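You operate a simulated robot arm through the tools that you are given. There is no shell and no other tool. Be economical: measure what you need, move in short steps, check, and stop when the job is done.

The job below is to be done with a simulated two-armed robot. You get a single attempt, and the scene is never put back.

JOB
Set the card's shock to its clicks, stroke it once, hang it back.
Fine: work in the red cradle; close each clicker before counting out.

It is judged by the outcome, as a careful person would: the job done as asked, and still so three seconds after it is handed in. It fails if anything else is knocked over, pushed out of place, dropped, spilled or broken.

ROBOT AND FRAMES
Two 7-joint arms with two-finger parallel grippers on one trunk, hanging from a carriage that runs on a gantry, over the field with the corners [-1150, 640], [-1150, -640], [1150, -640], [1150, 640] (x, y) and turns from -343 to 345 degrees about z. Base frame: it is fixed where the carriage stands at the start and does not move with it; the origin is on the floor, on the carriage's upright axis, x ahead of it, y to its left, z up. Readings come in mm, degrees, newtons and seconds.
The left shoulder is at the start at [40, 173, 1541], the right one opposite. With the tool pointing down near the work surface each hand reaches from about 100 to 760 mm from the robot's upright axis, wherever it stands, measured 20 degrees to its own side. Places, roughly: black-tag shock [2000, 1750, 1250]; blue-tag shock [2000, 2250, 1750]; brown-tag shock [2000, 1750, 1250]; green-tag shock [2000, 2250, 1750]; grey-tag shock's compression clicker [1800, 0, 1400]; grey-tag shock's rebound clicker [1800, 0, 1000]; grey-tag shock, pink-tag shock, teal-tag shock [1750, 0, 1250]; orange-tag shock [1750, 2000, 1750]; purple-tag shock [2000, 2000, 1750]; red cradle [1600, 300, 1000]; red-tag shock [1750, 2250, 1750]; white-tag shock [2000, 2000, 1750]; yellow-tag shock [1750, 2250, 1750]. Payload 3.43 kg a hand.
The tool frame of a hand sits at the grasp point between the pads (the TCP): z along the fingers, y along the line on which they close. The tips reach 30 mm beyond it. Largest opening 94 mm; finger width 28, thickness 10; the body of the gripper, 50 by 96 mm, starts 55 mm behind the TCP.
Orientation is told as [roll, pitch, yaw] about the base's x, y, z axes, in that order, counted from this pose: with the fingers straight down and closing along the base's y, the tool's x points along the base's -x, its y along +y and its z along -z.

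CONTROLS
- The arms move only by the tool step_arm. It takes "left_steps", "right_steps" or both (then of equal length, played together; a hand with none holds still); each is a list of rows, each a list of 6 numbers: the shift along the base's x, y, z in m, then the turn, a rotation vector about the base's x, y, z in degrees. In form: [[tx, ty, tz, ax, ay, az], ...]. A call has 1 to 10 rows; each row is the pose to reach, as a shift and turn from the pose commanded when the call began. "left_gripper" and "right_gripper" are, for a hand that has rows, the finger opening in m, from 0 to 0.094, set as the call begins (left out, the last holds). A row lasts 0.2 s, in which the tool goes at most 50 mm and 8.6 degrees; a call with a longer step from one row to the next is refused whole, and so is a gripper value outside its range. A pose out of reach is approached as far as the arm can. The call stops where the force on the tool passes 90 N (or 10 N more than at its start, if that is more) or the arm is blocked; 0.2 s more then pass. The fingers move at their own pace (about 72 mm/s each) and stop on an object; they squeeze with about 33 N. The grip force told is the motor's: it shows also when the fingers shut on nothing. Time passes only in rows, and 0.2 s behind the last, so rows that repeat a pose let the fingers close. It gives the time, the measured TCP pose, the force on the tool (base axes), the opening and the grip force at its end, in the units of the frame above (readings bear some noise), with the torque about the TCP (base axes, N m) and any sound that the robot's microphone picked up.
- Cameras (640 x 400 px; columns grow to the right, rows downward): "scene" is now at [233.4, -22.1, 1837.3]; the picture's right is [-0.35, -0.94, 0.00], its down [-0.69, 0.26, -0.67] and it looks along [0.63, -0.23, -0.74] (base axes); focal length 273 px, centre (320, 200). "left" rides on the left gripper at [76, -14, -102] in its tool frame; the picture's right is [0.18, 0.98, 0.00], its down [-0.75, 0.14, -0.64] and it looks along [-0.63, 0.12, 0.77] (tool axes); focal length 243 px, centre (320, 200). "right" rides on the right gripper at [76, 14, -102] in its tool frame; the picture's right is [-0.18, 0.98, 0.00], its down [-0.75, -0.14, -0.64] and it looks along [-0.63, -0.12, 0.77] (tool axes); focal length 243 px, centre (320, 200).
- capture(camera): a new picture of that camera. It takes no simulated time.
- slide_trunk(by): slides the trunk up (or, below 0, down) by that many mm; the arms and the scene camera ride with it, the base frame stays. It gives what a move gives, with no picture.
- steer(legs): drives the robot by 1 to 6 legs, each [ahead, left, turn to the left] in mm, mm and degrees, along the robot's own axes; the way and the turn of a leg run together, so that a leg with both is an arc; at most 1500 mm and 180 degrees a leg. The arms and the cameras ride along, it lands a little off, and it stops where it bumps. It keeps to its track: a leg is cut to what the track allows. It gives what a move gives.
- head_to(pan, tilt): turns the head with the scene camera to pan (to the left, within 86 degrees either way) and tilt (down, from -29 to 69), counted from straight ahead of the robot. It gives what a move gives.
- locate(camera, pixels): for up to 12 pixels [column, row] of the newest picture of that camera ("zoom" is the newest enlarged one), the place [x, y, z] in the base frame of the surface seen there, good to about 2 mm, but the place of the scene camera against the robot may be out by one fixed shift of up to 12 mm in any direction. It takes no simulated time.
- enlarge(camera, box): a new picture of the part [left, top, right, bottom] of that camera's present view, enlarged. It takes no simulated time.
- close_job(): hands the job in; it is judged then, once.

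Go step by step. Measure first, check grasps and placings, and put right what went wrong. The budget is 80 turns and 62 pictures, counting those below and the enlarged ones. Unless the task says otherwise, let go and move clear before handing in, and close with one line.

The tools are called after "Emit:" as name(argument=value, ...) on one line, values as JSON. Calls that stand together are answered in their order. step_arm: Moves the arms, as the interface text tells. Its arguments: {"type":"object","properties":{"left_steps":{"type":"array","items":{"type":"array","items":{"type":"number"}}},"left_gripper":{"type":"number"},"right_steps":{"type":"array","items":{"type":"array","items":{"type":"number"}}},"right_gripper":{"type":"number"}},"required":[]} The other tools are called the same way: slide_trunk (by) slides the trunk up or down; steer (legs) drives the base; head_to (pan, tilt) turns the head that bears the scene camera; capture (camera) takes a picture; locate (camera, pixels) gives the place of the surface under pixels of a picture; enlarge (camera, box) takes an enlarged picture of a part of a camera's view; close_job () hands the job in.

At the start:

```text
t: 0.0
left_tool_pos: [438.7, 149.1, 1000.0]
left_tool_rot: [0.0, 0.0, 0.1]
left_ft_force: [-0.1, 0.1, -0.1]
left_ft_torque: [-0.03, -0.02, 0.04]
left_grip_width: 94.0
left_grasp_force: 0.1
right_tool_pos: [579.4, -315.2, 1534.2]
right_tool_rot: [0.1, 0.0, -0.1]
right_ft_force: [0.0, 0.3, -0.1]
right_ft_torque: [-0.01, -0.03, 0.01]
right_grip_width: 94.1
right_grasp_force: 0.1
trunk travel left (down, up): [-694.0, 87.0]
robot x, y, heading: [-3.2, -1.2, -0.0]
head pan, tilt: [-20.2, 47.7]
```

scene: 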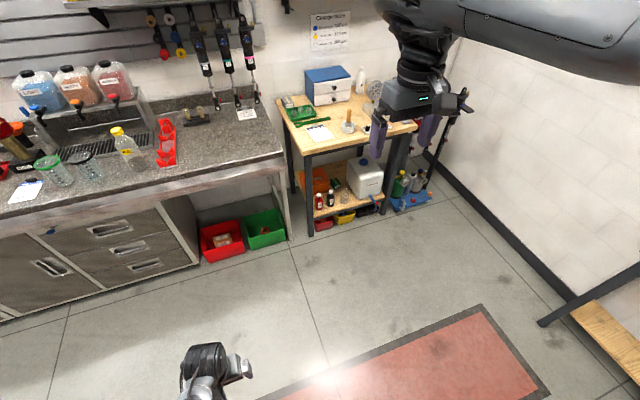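
right: 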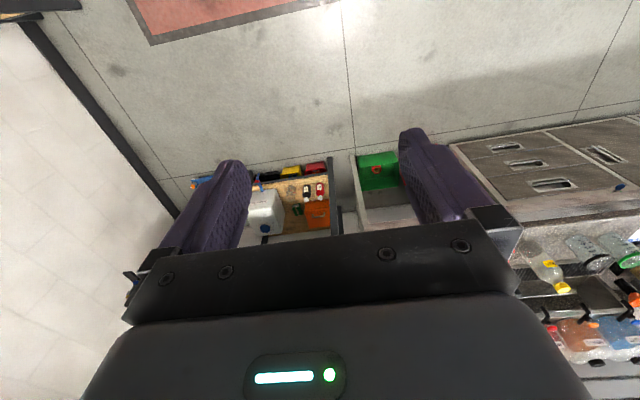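
left: 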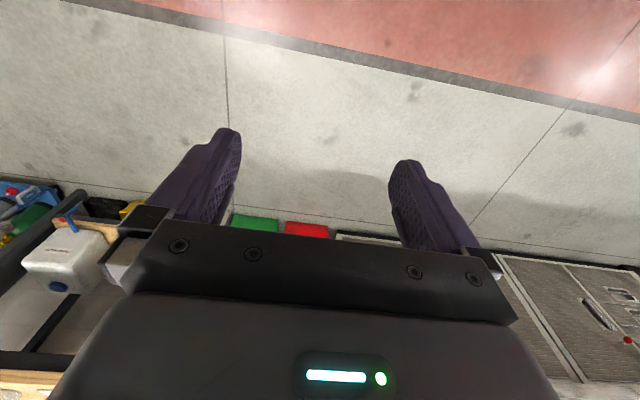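

The scene picture shows three shocks hanging on the wall rail (around 200-255, 40-100), a card on the bench at (247,115), another at (25,190), and a wall chart at (330,30). I'll enlarge these to read them.

Emit:
enlarge(camera="scene", box=[180, 0, 370, 130])

Emit:
enlarge(camera="scene", box=[0, 80, 190, 210])

```text
3.08 times, centred on (275, 65) of scene
```

zoom: 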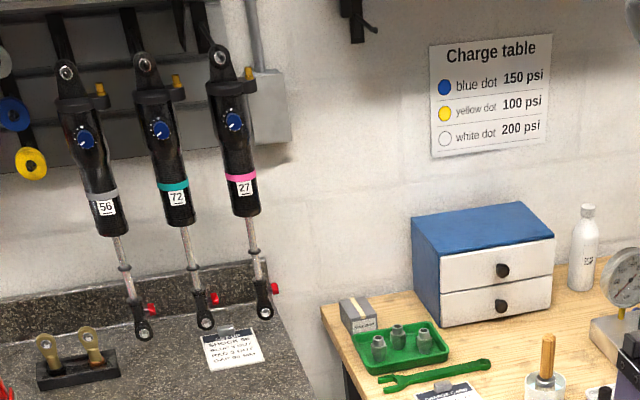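

```text
3.08 times, centred on (95, 145) of scene
```

zoom: 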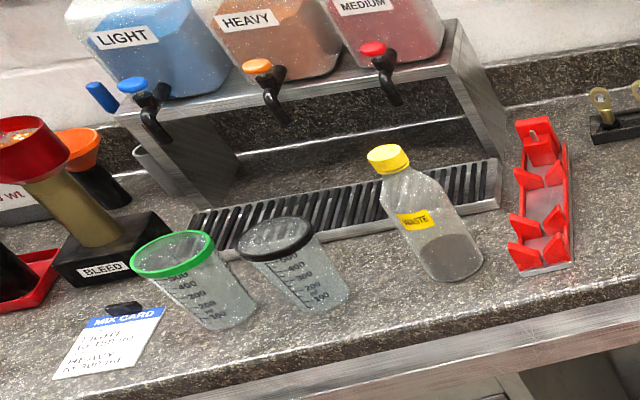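

The card by the shocks starts with "SHOCK .." but is not yet legible. I'll measure the bench, card, cradle and shocks, and enlarge the card tightly.

Emit:
enlarge(camera="scene", box=[228, 98, 268, 124])

Emit:
capture(camera="scene")

Emit:
locate(camera="scene", pixels=[[247, 115], [166, 140], [200, 24], [212, 20], [238, 18], [258, 100], [223, 104], [240, 160], [150, 185], [283, 152], [197, 112], [340, 75]])

```text
15.38 times, centred on (248, 111) of scene
```

zoom: 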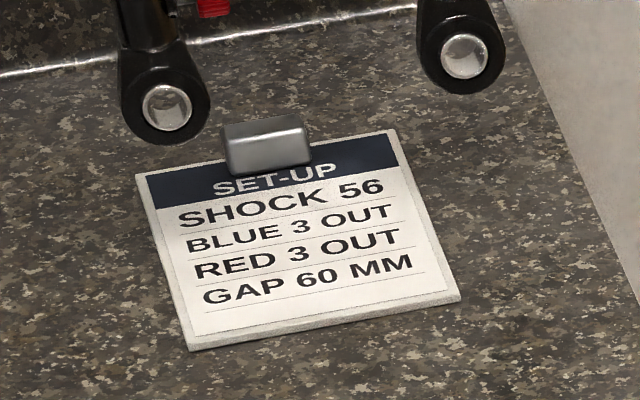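

```text
55 pictures are left
```

scene: 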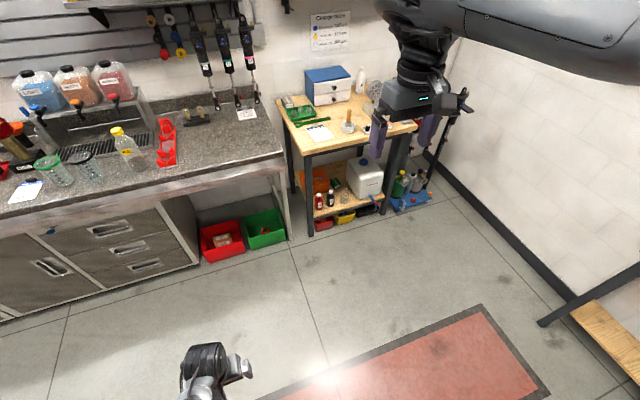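

```text
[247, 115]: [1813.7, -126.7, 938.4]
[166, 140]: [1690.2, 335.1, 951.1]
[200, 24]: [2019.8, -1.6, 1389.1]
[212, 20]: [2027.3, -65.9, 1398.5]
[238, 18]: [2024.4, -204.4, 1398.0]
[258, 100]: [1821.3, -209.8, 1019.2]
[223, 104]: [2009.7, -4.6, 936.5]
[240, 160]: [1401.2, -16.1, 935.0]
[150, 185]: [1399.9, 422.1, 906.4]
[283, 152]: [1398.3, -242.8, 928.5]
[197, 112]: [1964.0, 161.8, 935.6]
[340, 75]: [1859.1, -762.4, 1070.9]
```

The card reads: shock 56, blue 3 out, red 3 out (gap 60 mm isn't among the clicks). Shock 56 is the grey-banded leftmost one. I'll raise the left hand, then drive nearer.

Emit:
step_arm(left_steps=[[0, 0, 0.05, 0, 0, 0], [0, 0.02, 0.1, 0, 0, 0], [0, 0.04, 0.15, 0, 0, 0], [0, 0.06, 0.2, 0, 0, 0], [0, 0.08, 0.25, 0, 0, 0], [0, 0.1, 0.3, 0, 0, 0], [0, 0.12, 0.35, 0, 0, 0]])

Emit:
steer(legs=[[900, 0, 0]])

Emit:
head_to(pan=5, tilt=40)

Emit:
capture(camera="scene")

```text
refused: row 2 steps farther than a row can; nothing moved
```

```text
t: 4.7
left_tool_pos: [1330.5, 149.3, 999.4]
left_tool_rot: [-0.1, -0.1, 0.1]
left_ft_force: [0.0, -0.3, 0.4]
left_ft_torque: [0.02, 0.0, -0.02]
left_grip_width: 94.2
left_grasp_force: 0.1
right_tool_pos: [1471.8, -316.1, 1534.2]
right_tool_rot: [0.1, 0.0, 0.0]
right_ft_force: [0.4, -0.1, 0.2]
right_ft_torque: [0.03, 0.03, -0.03]
right_grip_width: 94.0
right_grasp_force: 0.1
trunk travel left (down, up): [-694.0, 87.0]
robot x, y, heading: [888.5, -0.3, -0.1]
head pan, tilt: [-20.2, 47.7]
```

```text
t: 5.6
left_tool_pos: [1329.0, 149.8, 1000.4]
left_tool_rot: [0.0, -0.1, 0.1]
left_ft_force: [-0.5, -0.8, -0.5]
left_ft_torque: [0.02, 0.01, 0.03]
left_grip_width: 94.0
left_grasp_force: 0.1
right_tool_pos: [1471.8, -315.9, 1534.7]
right_tool_rot: [0.1, -0.1, -0.1]
right_ft_force: [0.1, -0.7, 1.2]
right_ft_torque: [0.02, 0.02, -0.01]
right_grip_width: 94.4
right_grasp_force: 0.1
trunk travel left (down, up): [-694.0, 87.0]
robot x, y, heading: [891.0, -1.1, -0.0]
head pan, tilt: [5.0, 40.0]
```

```text
54 pictures are left
```

scene: 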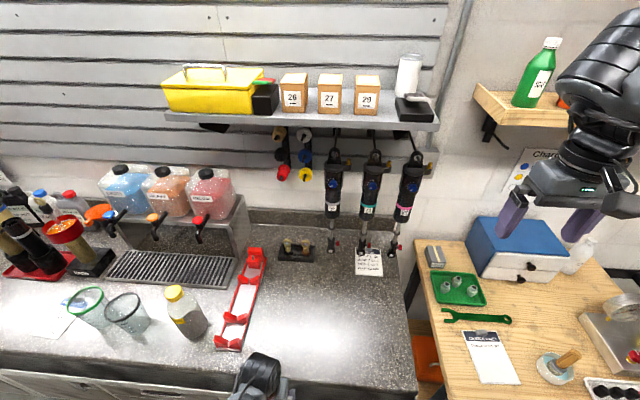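

The left arm's lift was refused, but the drive was clear. I'll zoom on shock 56 (333,200) and the cradle (240,300).

Emit:
enlarge(camera="scene", box=[210, 230, 290, 360])

Emit:
locate(camera="zoom", pixels=[[320, 60], [330, 110], [320, 200], [320, 320], [280, 360]])

Emit:
enlarge(camera="scene", box=[270, 120, 430, 270])

Emit:
locate(camera="scene", pixels=[[334, 152], [333, 185], [333, 213], [333, 243], [345, 165], [255, 255], [240, 300], [228, 345], [300, 112], [312, 170], [347, 120]])

```text
3.08 times, centred on (250, 295) of scene
```

zoom: 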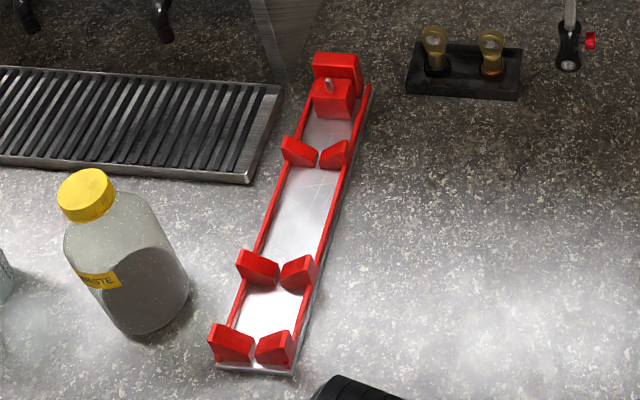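

```text
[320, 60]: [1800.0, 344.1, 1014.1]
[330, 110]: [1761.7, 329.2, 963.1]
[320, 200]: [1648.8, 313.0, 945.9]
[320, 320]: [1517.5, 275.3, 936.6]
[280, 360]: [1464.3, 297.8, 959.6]
```

```text
2.67 times, centred on (350, 195) of scene
```

zoom: 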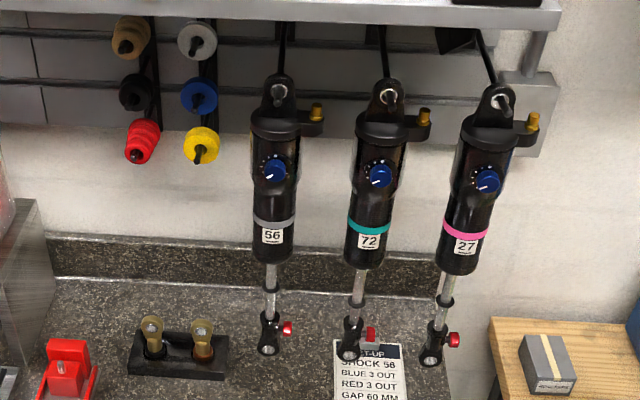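

```text
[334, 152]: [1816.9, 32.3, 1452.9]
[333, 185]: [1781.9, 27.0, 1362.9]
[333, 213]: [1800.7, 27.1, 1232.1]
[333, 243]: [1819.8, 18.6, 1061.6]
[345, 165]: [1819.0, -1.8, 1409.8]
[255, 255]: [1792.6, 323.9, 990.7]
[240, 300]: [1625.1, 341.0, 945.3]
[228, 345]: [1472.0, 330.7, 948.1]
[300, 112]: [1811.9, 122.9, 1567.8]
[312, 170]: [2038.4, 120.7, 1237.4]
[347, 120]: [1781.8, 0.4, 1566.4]
```

The cradle is three V-pairs and a far block with a pin; the shock's eyes lie along x. I'll move the left hand above the cradle to look closely.

Emit:
step_arm(left_steps=[[0, 0, 0.045, 0, 0, 0], [0, 0, 0.09, 0, 0, 0], [0, 0, 0.135, 0, 0, 0], [0.02, 0.03, 0.165, 0, 0, 0], [0.04, 0.06, 0.195, 0, 0, 0], [0.06, 0.09, 0.225, 0, 0, 0], [0.08, 0.12, 0.255, 0, 0, 0], [0.1, 0.155, 0.27, 0, 0, 0], [0.1, 0.17, 0.28, 0, 0, 0]])

Emit:
capture(camera="left")

Emit:
enlarge(camera="scene", box=[310, 140, 360, 260])

Emit:
locate(camera="zoom", pixels=[[320, 50], [320, 28], [320, 70], [318, 150], [345, 150], [290, 150], [320, 235], [320, 260], [318, 290], [318, 330], [312, 360], [338, 338]])

```text
t: 6.3
left_tool_pos: [1335.6, 148.1, 1111.8]
left_tool_rot: [-0.4, -1.6, 0.6]
left_ft_force: [6.5, -22.1, -20.6]
left_ft_torque: [2.87, -1.14, 2.07]
left_grip_width: 93.7
left_grasp_force: 0.0
right_tool_pos: [1470.7, -316.3, 1533.8]
right_tool_rot: [-0.1, 0.0, 0.0]
right_ft_force: [0.6, -0.5, -0.2]
right_ft_torque: [-0.01, -0.03, 0.0]
right_grip_width: 94.0
right_grasp_force: 0.2
trunk travel left (down, up): [-694.0, 87.0]
robot x, y, heading: [889.2, 3.4, 0.0]
head pan, tilt: [5.0, 40.0]
stopped in row 3 (left hand): the force on the tool passed its limit at 195 N (the readings are from after the stop); the commanded pose is now the measured one
```

```text
51 pictures are left
```

left: 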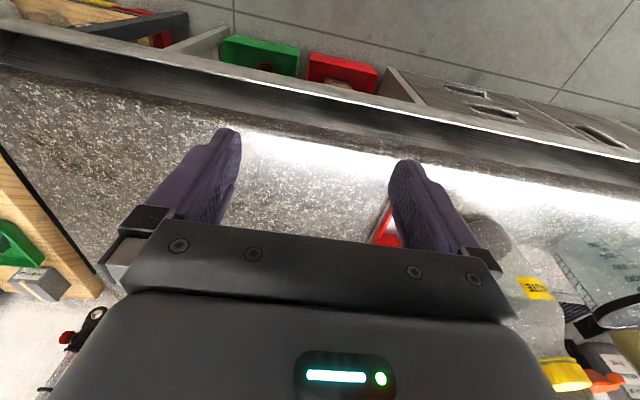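

```text
3.33 times, centred on (335, 200) of scene
```

zoom: 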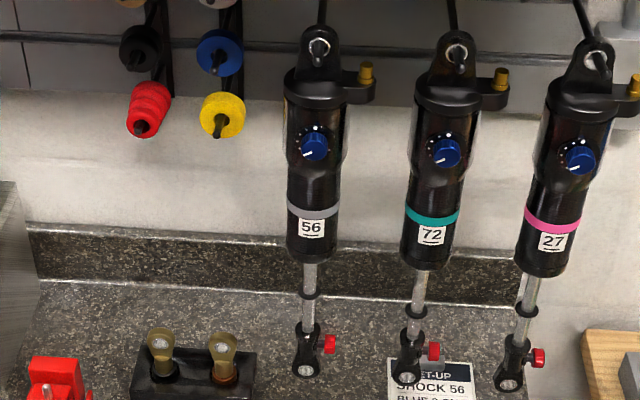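

```text
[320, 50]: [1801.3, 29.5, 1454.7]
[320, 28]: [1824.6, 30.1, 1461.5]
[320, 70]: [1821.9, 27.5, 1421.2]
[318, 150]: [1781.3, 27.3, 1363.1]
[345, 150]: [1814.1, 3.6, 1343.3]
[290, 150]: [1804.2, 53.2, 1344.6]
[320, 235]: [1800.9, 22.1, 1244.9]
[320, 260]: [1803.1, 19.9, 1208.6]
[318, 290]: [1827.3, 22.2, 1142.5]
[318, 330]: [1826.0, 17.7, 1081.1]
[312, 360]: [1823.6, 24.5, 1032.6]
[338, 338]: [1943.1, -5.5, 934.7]
```

The left arm stopped with a contact force pushing it down and to the right while rising; I must see what it touches.

Emit:
head_to(pan=15, tilt=62)

Emit:
capture(camera="scene")

```text
t: 7.2
left_tool_pos: [1336.0, 148.3, 1112.4]
left_tool_rot: [-0.5, -1.6, 0.6]
left_ft_force: [6.3, -33.6, -43.5]
left_ft_torque: [4.23, -3.11, 3.03]
left_grip_width: 94.3
left_grasp_force: 0.1
right_tool_pos: [1472.4, -316.3, 1533.9]
right_tool_rot: [0.0, 0.0, 0.0]
right_ft_force: [-0.6, -0.2, -0.1]
right_ft_torque: [-0.03, 0.01, 0.0]
right_grip_width: 94.0
right_grasp_force: 0.0
trunk travel left (down, up): [-694.0, 87.0]
robot x, y, heading: [893.3, -4.6, 0.0]
head pan, tilt: [15.0, 62.0]
```

```text
49 pictures are left
```

scene: 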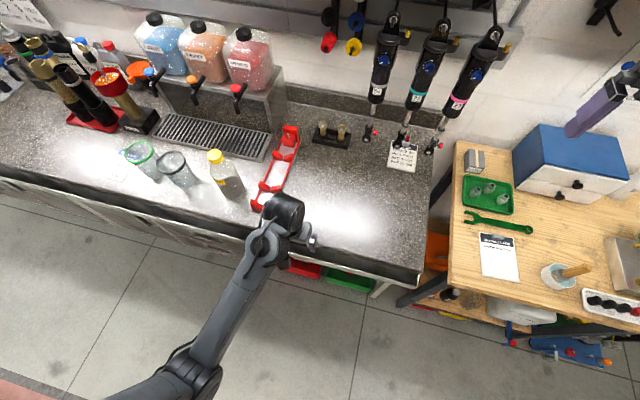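

The arm seems folded upon itself (wrist near forearm). I'll back off downward, extend forward, then rise.

Emit:
step_arm(left_steps=[[0, 0, -0.03, 0, 0, 0], [0.04, 0, -0.03, 0, 0, 0], [0.08, 0.02, -0.03, 0, 0, 0], [0.12, 0.04, -0.02, 0, 0, 0], [0.16, 0.06, -0.01, 0, 0, 0], [0.19, 0.09, 0.01, 0, 0, 0], [0.2, 0.12, 0.03, 0, 0, 0], [0.2, 0.15, 0.05, 0, 0, 0], [0.2, 0.15, 0.09, 0, 0, 0], [0.2, 0.15, 0.12, 0, 0, 0]])

Emit:
capture(camera="left")

```text
t: 9.2
left_tool_pos: [1541.7, 300.2, 1193.1]
left_tool_rot: [-0.2, -3.3, 0.5]
left_ft_force: [17.8, -1.5, -36.5]
left_ft_torque: [0.41, -1.33, 0.19]
left_grip_width: 93.9
left_grasp_force: 0.1
right_tool_pos: [1470.7, -316.6, 1533.8]
right_tool_rot: [0.1, 0.1, 0.0]
right_ft_force: [-1.0, -0.2, 0.5]
right_ft_torque: [0.02, -0.02, -0.03]
right_grip_width: 94.0
right_grasp_force: 0.1
trunk travel left (down, up): [-694.0, 87.0]
robot x, y, heading: [894.3, -2.3, 0.1]
head pan, tilt: [15.0, 62.0]
stopped in row 10 (left hand): the force on the tool passed its limit at 185 N (the readings are from after the stop); the commanded pose is now the measured one
```

```text
48 pictures are left
```

left: 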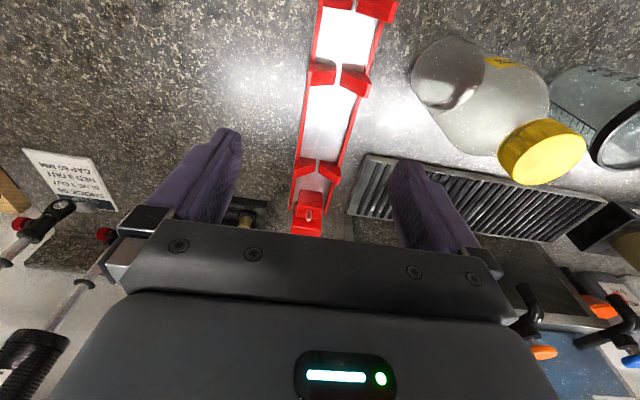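

Stopped again, likely the arm folding near the wrist; I'll keep the tool-down hand lower. Now measure the cradle from this accurate hand view.

Emit:
step_arm(left_steps=[[0, 0, -0.03, 0, 0, 0], [0, 0, -0.05, 0, 3.3, 0]])

Emit:
enlarge(camera="left", box=[250, 0, 420, 240])

Emit:
capture(camera="left")

```text
t: 9.8
left_tool_pos: [1540.7, 300.0, 1144.4]
left_tool_rot: [-0.3, 0.3, 0.5]
left_ft_force: [0.3, -0.3, 0.3]
left_ft_torque: [-0.01, 0.03, -0.03]
left_grip_width: 94.1
left_grasp_force: 0.1
right_tool_pos: [1471.7, -316.2, 1535.2]
right_tool_rot: [-0.1, -0.1, 0.0]
right_ft_force: [0.1, -0.6, -0.5]
right_ft_torque: [0.0, 0.0, -0.02]
right_grip_width: 93.9
right_grasp_force: 0.1
trunk travel left (down, up): [-694.0, 87.0]
robot x, y, heading: [893.4, -0.4, 0.0]
head pan, tilt: [15.0, 62.0]
```

```text
1.67 times, centred on (335, 120) of left
```

zoom: 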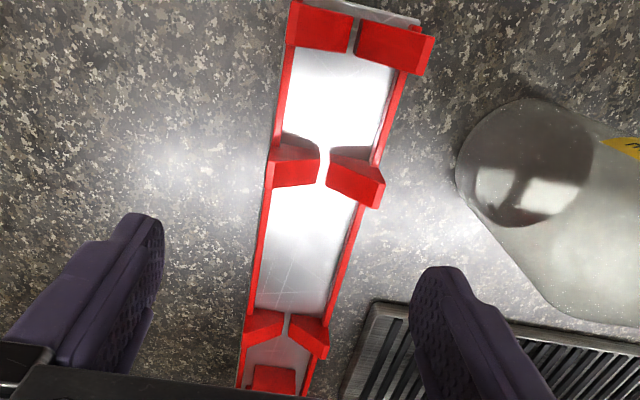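

```text
46 pictures are left
```

left: 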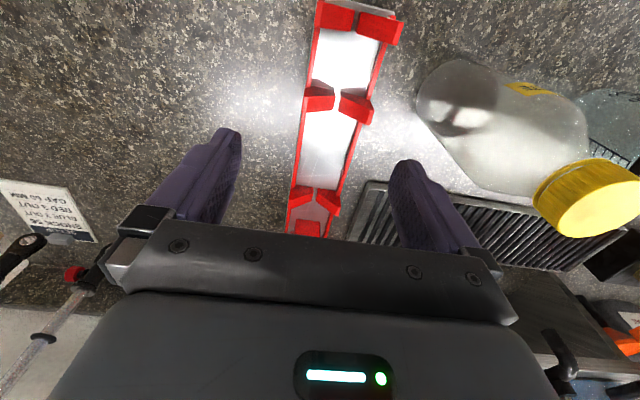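

Locating the V tips, plate and block in this picture.

Emit:
locate(camera="left", pixels=[[355, 15], [340, 15], [372, 20], [322, 100], [352, 103], [338, 92], [304, 192], [330, 198], [316, 190], [307, 228], [398, 30], [330, 130]])

Emit:
locate(camera="scene", pixels=[[291, 128], [289, 136], [378, 75], [376, 105], [395, 20], [367, 128], [260, 200]])

Emit:
enlarge(camera="scene", box=[245, 115, 325, 215])

```text
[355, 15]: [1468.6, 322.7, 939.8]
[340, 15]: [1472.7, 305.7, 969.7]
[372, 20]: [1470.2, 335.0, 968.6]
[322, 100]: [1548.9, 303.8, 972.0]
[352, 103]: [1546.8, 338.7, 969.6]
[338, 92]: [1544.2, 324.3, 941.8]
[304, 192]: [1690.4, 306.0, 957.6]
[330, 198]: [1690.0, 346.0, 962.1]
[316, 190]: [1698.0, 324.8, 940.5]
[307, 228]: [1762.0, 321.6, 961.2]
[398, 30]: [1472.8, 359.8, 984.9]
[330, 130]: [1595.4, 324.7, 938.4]
```

```text
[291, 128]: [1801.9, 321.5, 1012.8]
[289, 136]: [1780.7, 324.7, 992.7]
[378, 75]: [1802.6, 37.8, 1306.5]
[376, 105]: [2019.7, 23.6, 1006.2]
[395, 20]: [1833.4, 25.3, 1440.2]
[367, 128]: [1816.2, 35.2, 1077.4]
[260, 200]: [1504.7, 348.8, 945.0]
```

```text
4.00 times, centred on (285, 165) of scene
```

zoom: 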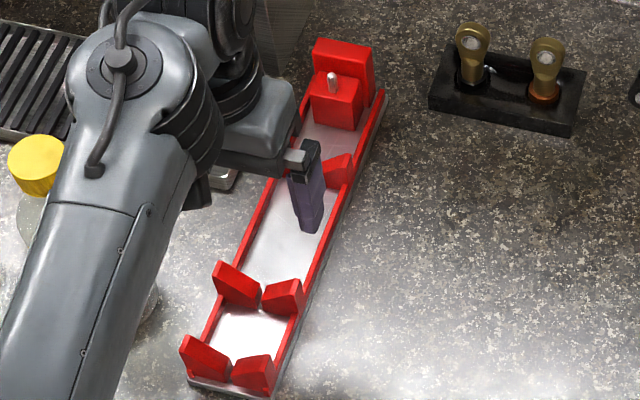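

To tell which end of the shock goes on the pin, I measure the V heights and pin block in the latest zoom.

Emit:
locate(camera="zoom", pixels=[[352, 158], [325, 170], [216, 266], [257, 290], [302, 283], [265, 297], [184, 340], [228, 368], [331, 76], [335, 93], [340, 50], [345, 125]])

Emit:
locate(camera="left", pixels=[[289, 200], [290, 187], [312, 190], [320, 193], [341, 193], [338, 212], [302, 97], [330, 85], [343, 88], [375, 100], [317, 5], [385, 17]])

```text
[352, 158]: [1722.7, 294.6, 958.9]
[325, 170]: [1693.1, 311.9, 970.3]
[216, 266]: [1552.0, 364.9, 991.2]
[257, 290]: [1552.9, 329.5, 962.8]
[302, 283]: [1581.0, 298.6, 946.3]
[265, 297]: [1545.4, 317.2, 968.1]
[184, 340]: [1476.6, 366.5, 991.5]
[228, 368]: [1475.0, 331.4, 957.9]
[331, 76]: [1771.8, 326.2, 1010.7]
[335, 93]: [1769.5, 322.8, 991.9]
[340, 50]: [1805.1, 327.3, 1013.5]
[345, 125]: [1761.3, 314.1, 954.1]
```

```text
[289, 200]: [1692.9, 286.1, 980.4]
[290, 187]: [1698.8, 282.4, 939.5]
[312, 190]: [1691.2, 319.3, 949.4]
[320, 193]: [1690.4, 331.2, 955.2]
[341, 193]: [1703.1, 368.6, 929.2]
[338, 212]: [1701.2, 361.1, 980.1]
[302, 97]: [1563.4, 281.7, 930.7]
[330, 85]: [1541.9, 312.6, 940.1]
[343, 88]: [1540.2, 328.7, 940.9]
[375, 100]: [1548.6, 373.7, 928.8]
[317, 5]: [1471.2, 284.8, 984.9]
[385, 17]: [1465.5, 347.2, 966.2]
```

The V at x≈1692 looks deeper than the others; I'll shift the hand forward for a better look at it and the pin.

Emit:
step_arm(left_steps=[[0.045, 0, 0, 0, 0, 0], [0.09, 0, -0.01, 0, 0, 0], [0.11, 0, -0.02, 0, 0, 0], [0.11, 0, -0.02, 0, 0, 0]])

Emit:
enlarge(camera="left", box=[230, 20, 450, 240])

Emit:
locate(camera="zoom", pixels=[[320, 350], [320, 300]])

```text
t: 10.8
left_tool_pos: [1596.7, 299.4, 1143.7]
left_tool_rot: [-0.2, 0.2, 0.5]
left_ft_force: [1.0, -0.2, -0.4]
left_ft_torque: [-0.02, 0.02, 0.03]
left_grip_width: 94.3
left_grasp_force: 0.0
left hand out of reach, approached as far as the arm can: row 2, 3, 4
right_tool_pos: [1470.1, -314.6, 1535.7]
right_tool_rot: [0.0, 0.0, 0.1]
right_ft_force: [0.8, -0.2, 0.3]
right_ft_torque: [0.0, 0.0, 0.01]
right_grip_width: 94.2
right_grasp_force: 0.0
trunk travel left (down, up): [-694.0, 87.0]
robot x, y, heading: [891.8, -3.3, -0.0]
head pan, tilt: [15.0, 62.0]
```

```text
1.82 times, centred on (340, 130) of left
```

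zoom: 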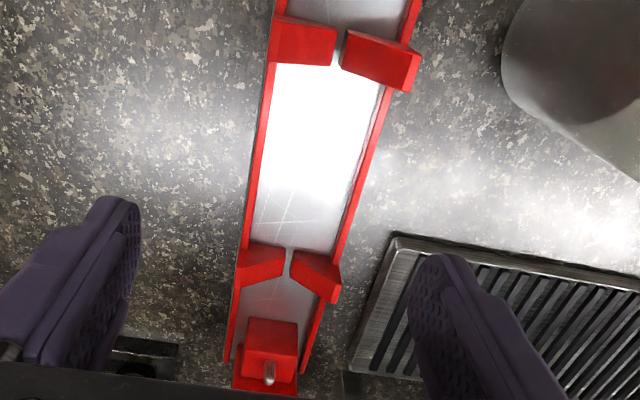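

```text
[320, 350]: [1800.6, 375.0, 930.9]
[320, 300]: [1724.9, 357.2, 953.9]
```

Measuring the block, pin and V details in this zoom.

Emit:
locate(camera="zoom", pixels=[[268, 364], [255, 345], [285, 348], [272, 328], [248, 350], [240, 282], [282, 268], [297, 272], [338, 297], [333, 62], [346, 65], [268, 376]])

```text
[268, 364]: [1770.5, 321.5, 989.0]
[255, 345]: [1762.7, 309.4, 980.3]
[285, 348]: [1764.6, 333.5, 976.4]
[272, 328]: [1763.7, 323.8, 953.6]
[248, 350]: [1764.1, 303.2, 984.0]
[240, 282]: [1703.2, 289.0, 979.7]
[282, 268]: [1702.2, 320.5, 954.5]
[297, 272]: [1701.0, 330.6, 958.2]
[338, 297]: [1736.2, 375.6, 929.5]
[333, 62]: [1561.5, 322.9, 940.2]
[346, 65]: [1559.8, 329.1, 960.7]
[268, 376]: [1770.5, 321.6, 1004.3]
```

The V-pairs and block suit the shock laid face-up with its top eye over the pin (pin ≈ [1775, 322], tip z≈1006, block top ≈986). I'll turn the left hand to point at the wall, ready to grasp shock 56.

Emit:
step_arm(left_steps=[[-0.01, -0.02, 0, 0, -8.5, 0], [-0.02, -0.04, 0, 0, -17, 0], [-0.03, -0.06, 0, 0, -25.5, 0], [-0.04, -0.08, 0.01, 0, -34, 0], [-0.05, -0.1, 0.02, 0, -42.5, 0], [-0.06, -0.12, 0.045, 0, -51, 0], [-0.06, -0.14, 0.07, 0, -59.5, 0], [-0.06, -0.16, 0.1, 0, -68, 0], [-0.06, -0.18, 0.13, 0, -76.5, 0], [-0.06, -0.2, 0.16, 0, -85, 0]])

```text
t: 13.0
left_tool_pos: [1536.6, 98.5, 1302.7]
left_tool_rot: [-4.5, -84.8, 4.3]
left_ft_force: [-0.2, 0.6, 0.0]
left_ft_torque: [-0.02, 0.0, 0.0]
left_grip_width: 93.9
left_grasp_force: 0.1
right_tool_pos: [1472.3, -315.8, 1535.0]
right_tool_rot: [-0.1, -0.1, 0.0]
right_ft_force: [-0.1, 0.0, -0.6]
right_ft_torque: [-0.01, 0.03, 0.0]
right_grip_width: 94.2
right_grasp_force: 0.1
trunk travel left (down, up): [-694.0, 87.0]
robot x, y, heading: [891.4, 2.8, -0.0]
head pan, tilt: [15.0, 62.0]
```

Good. Finish the turn, line up on y≈25, drive closer and look with both cameras.

Emit:
step_arm(left_steps=[[0, -0.03, 0, 0, -5, 0], [0, -0.06, 0, 0, -5, 0], [0, -0.075, 0, 0, -5, 0]])

Emit:
steer(legs=[[130, 0, 0]])

Emit:
head_to(pan=0, tilt=38)

Emit:
capture(camera="left")

Emit:
capture(camera="scene")

```text
t: 13.8
left_tool_pos: [1536.7, 23.7, 1302.1]
left_tool_rot: [-64.9, -89.4, 64.4]
left_ft_force: [0.6, -0.4, -0.1]
left_ft_torque: [-0.02, 0.0, -0.02]
left_grip_width: 93.9
left_grasp_force: 0.1
right_tool_pos: [1470.4, -315.4, 1534.9]
right_tool_rot: [0.1, 0.0, -0.1]
right_ft_force: [0.0, -0.7, 1.1]
right_ft_torque: [0.0, -0.04, 0.05]
right_grip_width: 94.0
right_grasp_force: 0.2
trunk travel left (down, up): [-694.0, 87.0]
robot x, y, heading: [889.6, -1.1, -0.1]
head pan, tilt: [15.0, 62.0]
```

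```text
t: 15.1
left_tool_pos: [1665.2, 24.1, 1302.7]
left_tool_rot: [-60.3, -89.5, 60.1]
left_ft_force: [0.7, -0.5, -0.1]
left_ft_torque: [0.03, -0.01, -0.01]
left_grip_width: 94.0
left_grasp_force: 0.1
right_tool_pos: [1601.0, -315.3, 1533.6]
right_tool_rot: [0.0, -0.1, 0.0]
right_ft_force: [-0.1, -0.3, 0.1]
right_ft_torque: [-0.05, 0.0, 0.05]
right_grip_width: 94.0
right_grasp_force: 0.1
trunk travel left (down, up): [-694.0, 87.0]
robot x, y, heading: [1021.5, -2.9, -0.0]
head pan, tilt: [15.0, 62.0]
```

```text
t: 16.0
left_tool_pos: [1664.0, 24.2, 1301.9]
left_tool_rot: [-59.5, -89.4, 59.2]
left_ft_force: [-0.3, 0.0, 0.0]
left_ft_torque: [0.0, -0.01, -0.03]
left_grip_width: 93.9
left_grasp_force: 0.1
right_tool_pos: [1600.3, -315.4, 1534.8]
right_tool_rot: [-0.1, 0.0, 0.0]
right_ft_force: [0.6, -0.2, -0.2]
right_ft_torque: [0.0, 0.0, -0.03]
right_grip_width: 94.2
right_grasp_force: 0.1
trunk travel left (down, up): [-694.0, 87.0]
robot x, y, heading: [1021.6, -1.7, 0.2]
head pan, tilt: [0.0, 38.0]
```

```text
43 pictures are left
```

left: 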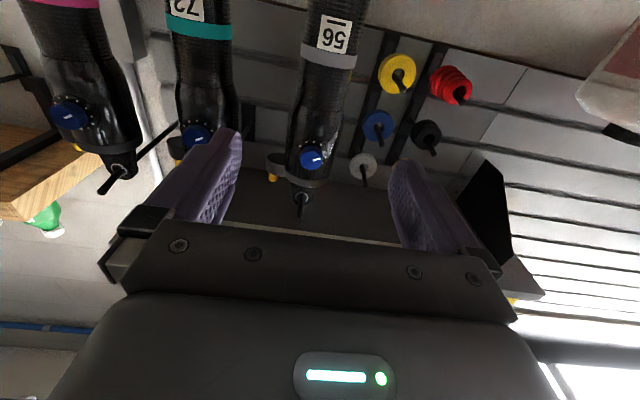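

```text
42 pictures are left
```

scene: 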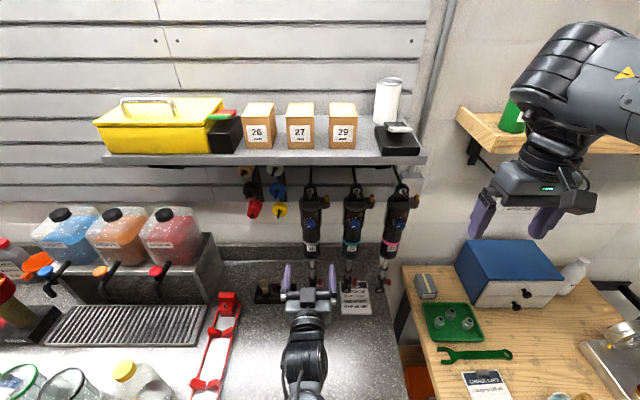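

The left view shows shock 56 between the fingers (column ~320), knob at (312,158). I'll measure it accurately from this camera.

Emit:
enlarge(camera="left", box=[250, 0, 400, 230])

Emit:
locate(camera="left", pixels=[[329, 10], [335, 35], [330, 62], [303, 62], [352, 62], [312, 160], [306, 182], [302, 205], [290, 120], [341, 120], [330, 100], [273, 160]])

```text
1.74 times, centred on (325, 115) of left
```

zoom: 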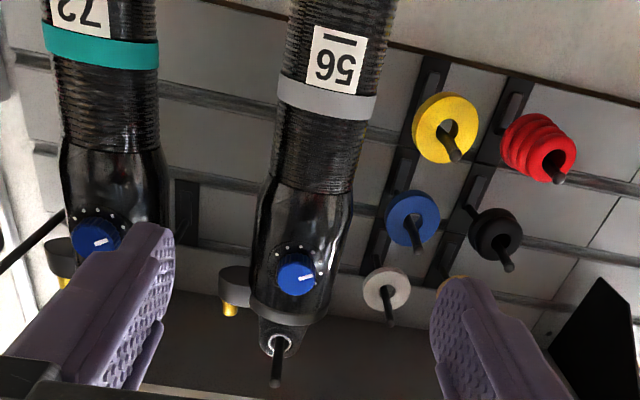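

```text
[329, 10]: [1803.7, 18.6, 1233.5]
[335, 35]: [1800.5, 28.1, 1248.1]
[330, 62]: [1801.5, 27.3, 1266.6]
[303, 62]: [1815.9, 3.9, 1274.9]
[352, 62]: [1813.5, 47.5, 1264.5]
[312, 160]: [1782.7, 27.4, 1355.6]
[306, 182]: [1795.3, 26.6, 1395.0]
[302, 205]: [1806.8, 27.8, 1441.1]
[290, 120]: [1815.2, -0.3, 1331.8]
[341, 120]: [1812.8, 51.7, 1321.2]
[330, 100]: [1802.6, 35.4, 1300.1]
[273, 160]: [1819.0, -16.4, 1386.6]
```

Shock axis ≈ (1824, 26), band z≈1266, knob z≈1356. I'll advance to put the TCP on the axis at z≈1300 and then close.

Emit:
step_arm(left_steps=[[0.045, 0.002, -0.002, 0, 0, 0], [0.09, 0.002, -0.002, 0, 0, 0], [0.13, 0.002, -0.002, 0, 0, 0], [0.158, 0.002, -0.002, 0, 0, 0], [0.158, 0.002, -0.002, 0, 0, 0]])

Emit:
capture(camera="left")

```text
t: 17.2
left_tool_pos: [1824.2, 25.5, 1299.1]
left_tool_rot: [-63.8, -89.5, 63.6]
left_ft_force: [-0.7, 0.3, 0.0]
left_ft_torque: [-0.01, -0.01, 0.0]
left_grip_width: 94.0
left_grasp_force: 0.1
right_tool_pos: [1600.6, -315.7, 1534.4]
right_tool_rot: [-0.1, 0.1, -0.1]
right_ft_force: [-0.3, 0.1, -0.2]
right_ft_torque: [-0.02, 0.02, -0.01]
right_grip_width: 94.2
right_grasp_force: 0.1
trunk travel left (down, up): [-694.0, 87.0]
robot x, y, heading: [1018.2, -2.2, -0.1]
head pan, tilt: [0.0, 38.0]
```

```text
40 pictures are left
```

left: 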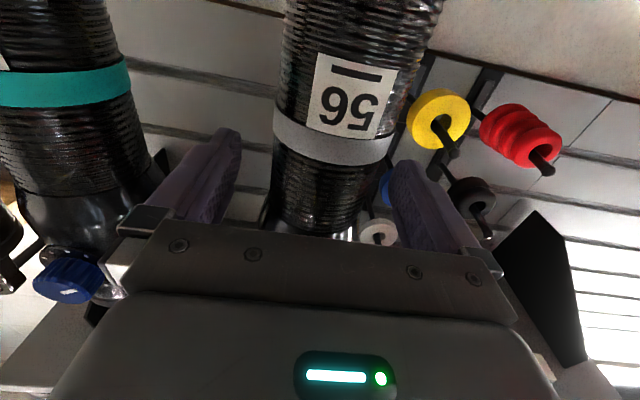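

The body is centred between the fingers; close on it.

Emit:
step_arm(left_steps=[[0, 0, 0, 0, 0, 0], [0, 0, 0, 0, 0, 0], [0, 0, 0, 0, 0, 0], [0, 0, 0, 0, 0, 0]], left_gripper=0.03)

```text
t: 18.2
left_tool_pos: [1825.0, 25.2, 1299.0]
left_tool_rot: [-58.4, -89.5, 58.1]
left_ft_force: [0.5, -2.2, 0.5]
left_ft_torque: [0.29, 0.05, 0.0]
left_grip_width: 56.9
left_grasp_force: 32.9
right_tool_pos: [1600.6, -315.6, 1534.6]
right_tool_rot: [0.0, 0.0, -0.1]
right_ft_force: [-0.3, 0.4, 0.0]
right_ft_torque: [0.0, 0.02, -0.02]
right_grip_width: 94.1
right_grasp_force: 0.1
trunk travel left (down, up): [-694.0, 87.0]
robot x, y, heading: [1020.7, 0.9, 0.1]
head pan, tilt: [0.0, 38.0]
```

Gripped at 56.9 mm. Lift slightly to take the weight.

Emit:
step_arm(left_steps=[[0, 0, 0.002, 0, 0, 0], [0, 0, 0.004, 0, 0, 0], [0, 0, 0.006, 0, 0, 0], [0, 0, 0.006, 0, 0, 0]])

Emit:
enlarge(camera="scene", box=[280, 165, 340, 225])

```text
t: 19.2
left_tool_pos: [1823.2, 26.4, 1303.9]
left_tool_rot: [-43.9, -89.4, 43.7]
left_ft_force: [-0.9, 0.1, -10.9]
left_ft_torque: [0.0, 0.06, 0.02]
left_grip_width: 57.1
left_grasp_force: 33.3
right_tool_pos: [1598.5, -315.4, 1533.9]
right_tool_rot: [0.0, 0.1, -0.1]
right_ft_force: [0.2, 0.0, -0.1]
right_ft_torque: [0.0, 0.0, -0.01]
right_grip_width: 93.9
right_grasp_force: 0.0
trunk travel left (down, up): [-694.0, 87.0]
robot x, y, heading: [1021.9, -0.0, -0.1]
head pan, tilt: [0.0, 38.0]
```

```text
6.67 times, centred on (310, 195) of scene
```

zoom: 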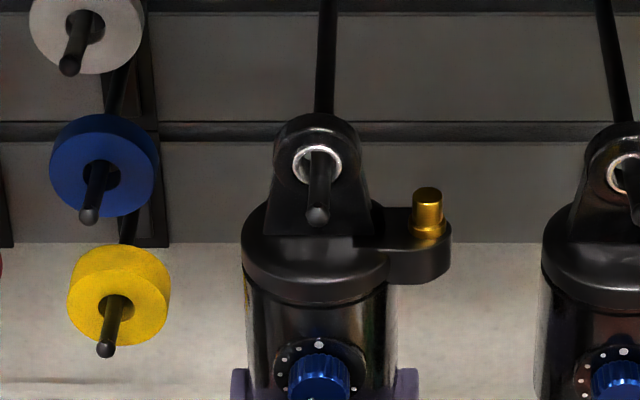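

Shock weighs ~11 N with its balance at the grip; the peg is a straight rod. Pull straight back off it.

Emit:
step_arm(left_steps=[[-0.01, 0, -0.001, 0, 0, 0], [-0.025, 0, -0.001, 0, 0, 0], [-0.04, 0, -0.001, 0, 0, 0], [-0.06, 0, -0.001, 0, 0, 0], [-0.085, 0, -0.001, 0, 0, 0], [-0.115, 0, -0.001, 0, 0, 0], [-0.15, 0, 0, 0, 0, 0]])

Emit:
capture(camera="scene")

Emit:
locate(camera="scene", pixels=[[308, 195], [313, 187], [350, 188]])

```text
t: 20.8
left_tool_pos: [1723.2, 49.0, 1424.5]
left_tool_rot: [173.7, -79.3, -172.4]
left_ft_force: [-1.3, -0.9, -9.7]
left_ft_torque: [-0.03, 0.15, 0.03]
left_grip_width: 57.4
left_grasp_force: 33.0
right_tool_pos: [1599.8, -315.6, 1533.9]
right_tool_rot: [0.0, 0.0, 0.0]
right_ft_force: [0.5, 0.5, -0.6]
right_ft_torque: [0.02, 0.0, 0.04]
right_grip_width: 94.0
right_grasp_force: 0.0
trunk travel left (down, up): [-694.0, 87.0]
robot x, y, heading: [1025.4, -1.1, 0.1]
head pan, tilt: [0.0, 38.0]
stopped in row 7 (left hand): the arm was blocked; the commanded pose is now the measured one
```

```text
38 pictures are left
```

scene: 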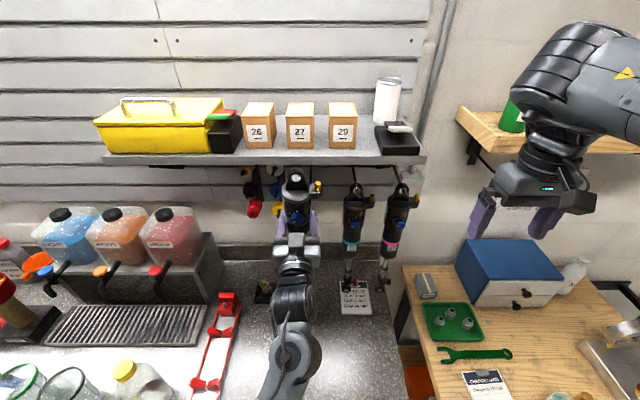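

```text
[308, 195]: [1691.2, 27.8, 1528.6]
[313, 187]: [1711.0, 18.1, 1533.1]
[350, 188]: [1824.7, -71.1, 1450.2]
```

The shock is off the peg and held, but the arm wandered upward and tilted before being blocked. I'll bring it back down gently, away from the shelf, while starting to pitch down.

Emit:
step_arm(left_steps=[[-0.01, 0, -0.02, 0, 3, 0], [-0.02, 0, -0.04, 0, 6, 0], [-0.03, 0, -0.06, 0, 9, 0], [-0.04, 0, -0.08, 0, 12, 0], [-0.05, 0.01, -0.1, 0, 16, 0]])

Emit:
capture(camera="scene")

```text
t: 22.0
left_tool_pos: [1703.1, 74.6, 1417.6]
left_tool_rot: [146.1, -85.3, -143.6]
left_ft_force: [-0.5, 0.6, -9.9]
left_ft_torque: [-0.02, 0.09, -0.02]
left_grip_width: 57.0
left_grasp_force: 32.9
right_tool_pos: [1599.8, -316.6, 1533.4]
right_tool_rot: [0.1, 0.0, 0.0]
right_ft_force: [-1.0, 0.6, -0.5]
right_ft_torque: [-0.01, -0.03, 0.01]
right_grip_width: 94.0
right_grasp_force: 0.1
trunk travel left (down, up): [-694.0, 87.0]
robot x, y, heading: [1017.0, -3.8, -0.1]
head pan, tilt: [0.0, 38.0]
stopped in row 5 (left hand): the arm was blocked; the commanded pose is now the measured one
```

```text
37 pictures are left
```

scene: 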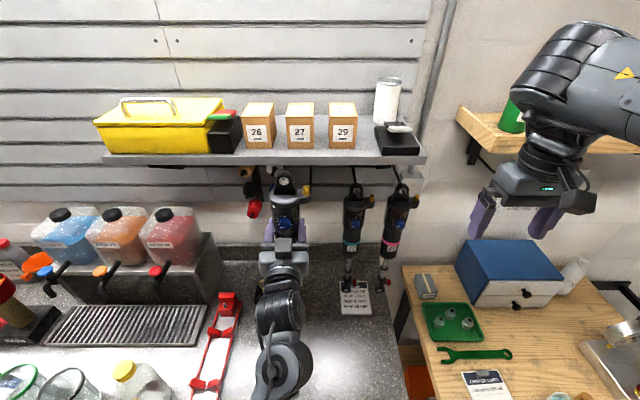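

Still blocked; I need to see the elbow. Tilt the head down.

Emit:
head_to(pan=12, tilt=69)

Emit:
capture(camera="scene")

```text
t: 22.9
left_tool_pos: [1701.7, 73.9, 1419.3]
left_tool_rot: [147.6, -85.2, -145.2]
left_ft_force: [-0.4, -0.2, -10.9]
left_ft_torque: [-0.01, 0.08, 0.02]
left_grip_width: 57.3
left_grasp_force: 33.2
right_tool_pos: [1600.4, -316.4, 1533.5]
right_tool_rot: [0.0, 0.0, 0.0]
right_ft_force: [0.0, -0.8, 0.0]
right_ft_torque: [0.01, 0.03, 0.0]
right_grip_width: 93.9
right_grasp_force: 0.1
trunk travel left (down, up): [-694.0, 87.0]
robot x, y, heading: [1018.7, -1.9, -0.0]
head pan, tilt: [12.0, 68.8]
```

```text
36 pictures are left
```

scene: 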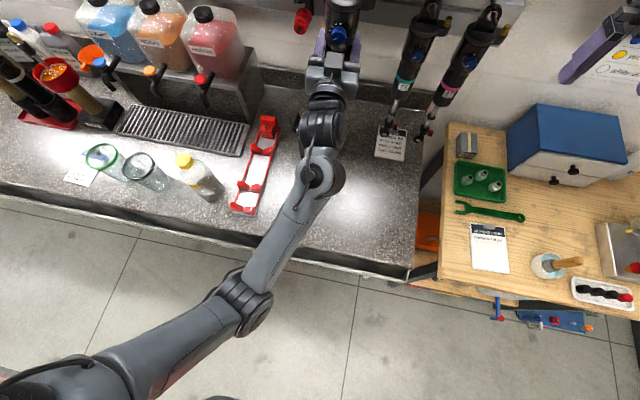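

Emit:
locate(camera="scene", pixels=[[245, 305], [275, 255], [300, 210], [320, 175], [320, 130], [328, 90], [170, 340], [310, 262], [70, 385]])

```text
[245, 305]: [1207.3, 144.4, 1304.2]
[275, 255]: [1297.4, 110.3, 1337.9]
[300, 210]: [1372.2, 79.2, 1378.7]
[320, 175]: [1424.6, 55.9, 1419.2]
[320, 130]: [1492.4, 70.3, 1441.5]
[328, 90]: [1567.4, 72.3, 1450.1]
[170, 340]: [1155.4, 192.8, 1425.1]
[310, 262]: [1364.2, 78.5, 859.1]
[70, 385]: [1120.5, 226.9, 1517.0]
```

The elbow hangs at (1207,144,1300) and the arm is strongly folded. I'll drive the robot back and left instead, keeping the hand clear, then stretch the arm out and down.

Emit:
steer(legs=[[-200, 0, 0]])

Emit:
step_arm(left_steps=[[0.02, 0, -0.01, 0, 0, 0], [0.04, 0, -0.02, 0, 0, 0], [0.06, 0, -0.03, 0, 0, 0], [0.08, 0, -0.05, 0, 0, 0], [0.1, 0, -0.07, 0, 0, 0], [0.11, 0, -0.09, 0, 0, 0]])

```text
t: 24.6
left_tool_pos: [1503.0, 74.5, 1417.2]
left_tool_rot: [146.4, -85.2, -143.7]
left_ft_force: [-1.1, -0.2, -10.9]
left_ft_torque: [-0.02, 0.09, 0.01]
left_grip_width: 57.1
left_grasp_force: 33.2
right_tool_pos: [1400.7, -314.1, 1534.4]
right_tool_rot: [0.0, 0.0, 0.1]
right_ft_force: [0.6, 0.3, -0.5]
right_ft_torque: [0.0, 0.01, 0.0]
right_grip_width: 93.7
right_grasp_force: 0.1
trunk travel left (down, up): [-694.0, 87.0]
robot x, y, heading: [820.5, 3.2, 0.1]
head pan, tilt: [12.0, 68.8]
```

```text
t: 25.9
left_tool_pos: [1613.1, 75.9, 1327.5]
left_tool_rot: [146.6, -85.2, -144.1]
left_ft_force: [-0.4, -0.2, -10.5]
left_ft_torque: [-0.02, 0.06, -0.03]
left_grip_width: 57.0
left_grasp_force: 33.6
right_tool_pos: [1400.9, -314.0, 1534.5]
right_tool_rot: [0.0, 0.0, 0.1]
right_ft_force: [0.1, 0.1, 1.1]
right_ft_torque: [0.04, 0.0, 0.02]
right_grip_width: 94.0
right_grasp_force: 0.0
trunk travel left (down, up): [-694.0, 87.0]
robot x, y, heading: [821.2, 0.1, 0.1]
head pan, tilt: [12.0, 68.8]
```

Stretched out works fine (hand 790 ahead). Now pitch the hand down while lowering, keeping the shock's lower end above the bench.

Emit:
step_arm(left_steps=[[-0.015, 0, 0, 0, 8, 0], [-0.03, 0, -0.01, 0, 16, 0], [-0.045, 0, -0.02, 0, 24, 0], [-0.06, 0, -0.04, 0, 32, 0], [-0.075, 0, -0.065, 0, 40, 0], [-0.09, 0, -0.09, 0, 48, 0], [-0.105, 0, -0.12, 0, 56, 0], [-0.12, 0, -0.15, 0, 64, 0], [-0.135, 0, -0.175, 0, 72, 0], [-0.15, 0, -0.195, 0, 80, 0]])

Emit:
capture(camera="scene")

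```text
t: 28.1
left_tool_pos: [1462.9, 74.7, 1133.1]
left_tool_rot: [3.2, -13.8, -2.9]
left_ft_force: [0.5, 0.6, -10.5]
left_ft_torque: [0.02, -0.4, -0.23]
left_grip_width: 53.6
left_grasp_force: 33.2
right_tool_pos: [1400.2, -316.2, 1534.5]
right_tool_rot: [0.0, 0.0, 0.1]
right_ft_force: [-0.1, 0.6, 0.2]
right_ft_torque: [-0.02, 0.01, 0.0]
right_grip_width: 94.0
right_grasp_force: 0.0
trunk travel left (down, up): [-694.0, 87.0]
robot x, y, heading: [819.4, -2.3, 0.0]
head pan, tilt: [12.0, 68.8]
```

```text
35 pictures are left
```

scene: 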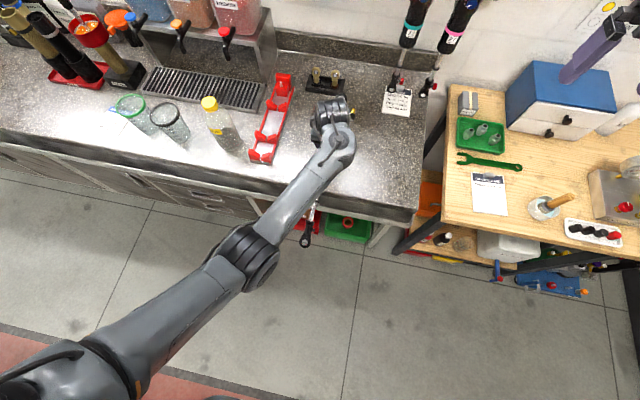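

Grip width fell from 57 to 53.6: the shock may have shifted. Finish levelling and look with the left camera.

Emit:
step_arm(left_steps=[[0, 0, -0.005, -1.5, 7, 1.4], [0, 0, -0.01, -3, 13.5, 2.9], [0, 0, -0.01, -3, 13.5, 2.9]])

Emit:
capture(camera="left")

Emit:
enlarge(camera="scene", box=[270, 80, 390, 260])

```text
t: 28.9
left_tool_pos: [1463.4, 75.6, 1121.2]
left_tool_rot: [-0.1, -0.4, 0.3]
left_ft_force: [-0.8, 1.1, -10.4]
left_ft_torque: [0.11, -0.49, -0.36]
left_grip_width: 52.8
left_grasp_force: 32.9
right_tool_pos: [1401.6, -314.8, 1533.8]
right_tool_rot: [0.1, 0.0, 0.1]
right_ft_force: [-0.4, -0.6, -0.3]
right_ft_torque: [0.04, 0.03, 0.02]
right_grip_width: 94.2
right_grasp_force: 0.1
trunk travel left (down, up): [-694.0, 87.0]
robot x, y, heading: [819.7, -2.9, -0.1]
head pan, tilt: [12.0, 68.8]
```

```text
34 pictures are left
```

left: 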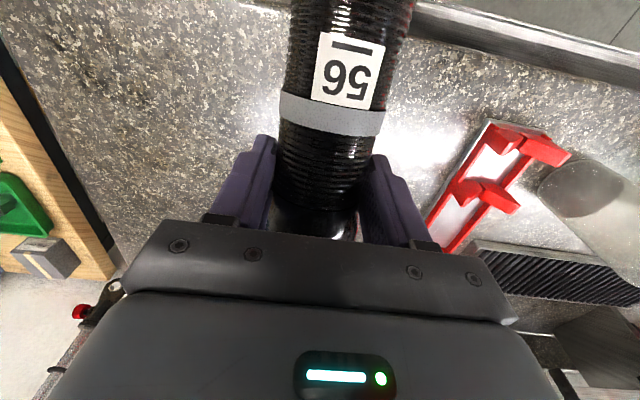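

```text
2.22 times, centred on (330, 170) of scene
```

zoom: 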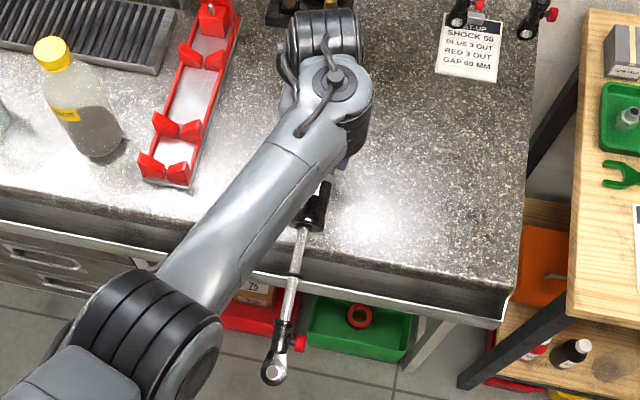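

The band moved up in the picture relative to the fingers, so I measure how the shock now sits in the hand.

Emit:
locate(camera="left", pixels=[[334, 110], [335, 95], [280, 100], [384, 115], [350, 20], [318, 195], [292, 20], [412, 20], [355, 5]])

Emit:
locate(camera="zoom", pixels=[[280, 365], [272, 372], [295, 270], [312, 210], [300, 343], [290, 325]])

```text
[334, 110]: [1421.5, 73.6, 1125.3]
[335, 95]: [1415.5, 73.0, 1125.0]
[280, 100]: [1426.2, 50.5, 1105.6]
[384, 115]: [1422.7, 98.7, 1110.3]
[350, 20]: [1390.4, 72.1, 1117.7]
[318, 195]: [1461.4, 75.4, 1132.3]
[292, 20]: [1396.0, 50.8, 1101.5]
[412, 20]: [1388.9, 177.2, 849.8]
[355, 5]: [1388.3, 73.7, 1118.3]
```

```text
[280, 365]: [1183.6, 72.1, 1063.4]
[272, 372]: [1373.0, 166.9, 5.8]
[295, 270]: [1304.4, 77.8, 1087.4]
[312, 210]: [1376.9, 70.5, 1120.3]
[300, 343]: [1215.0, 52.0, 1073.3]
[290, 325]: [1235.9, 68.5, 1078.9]
```

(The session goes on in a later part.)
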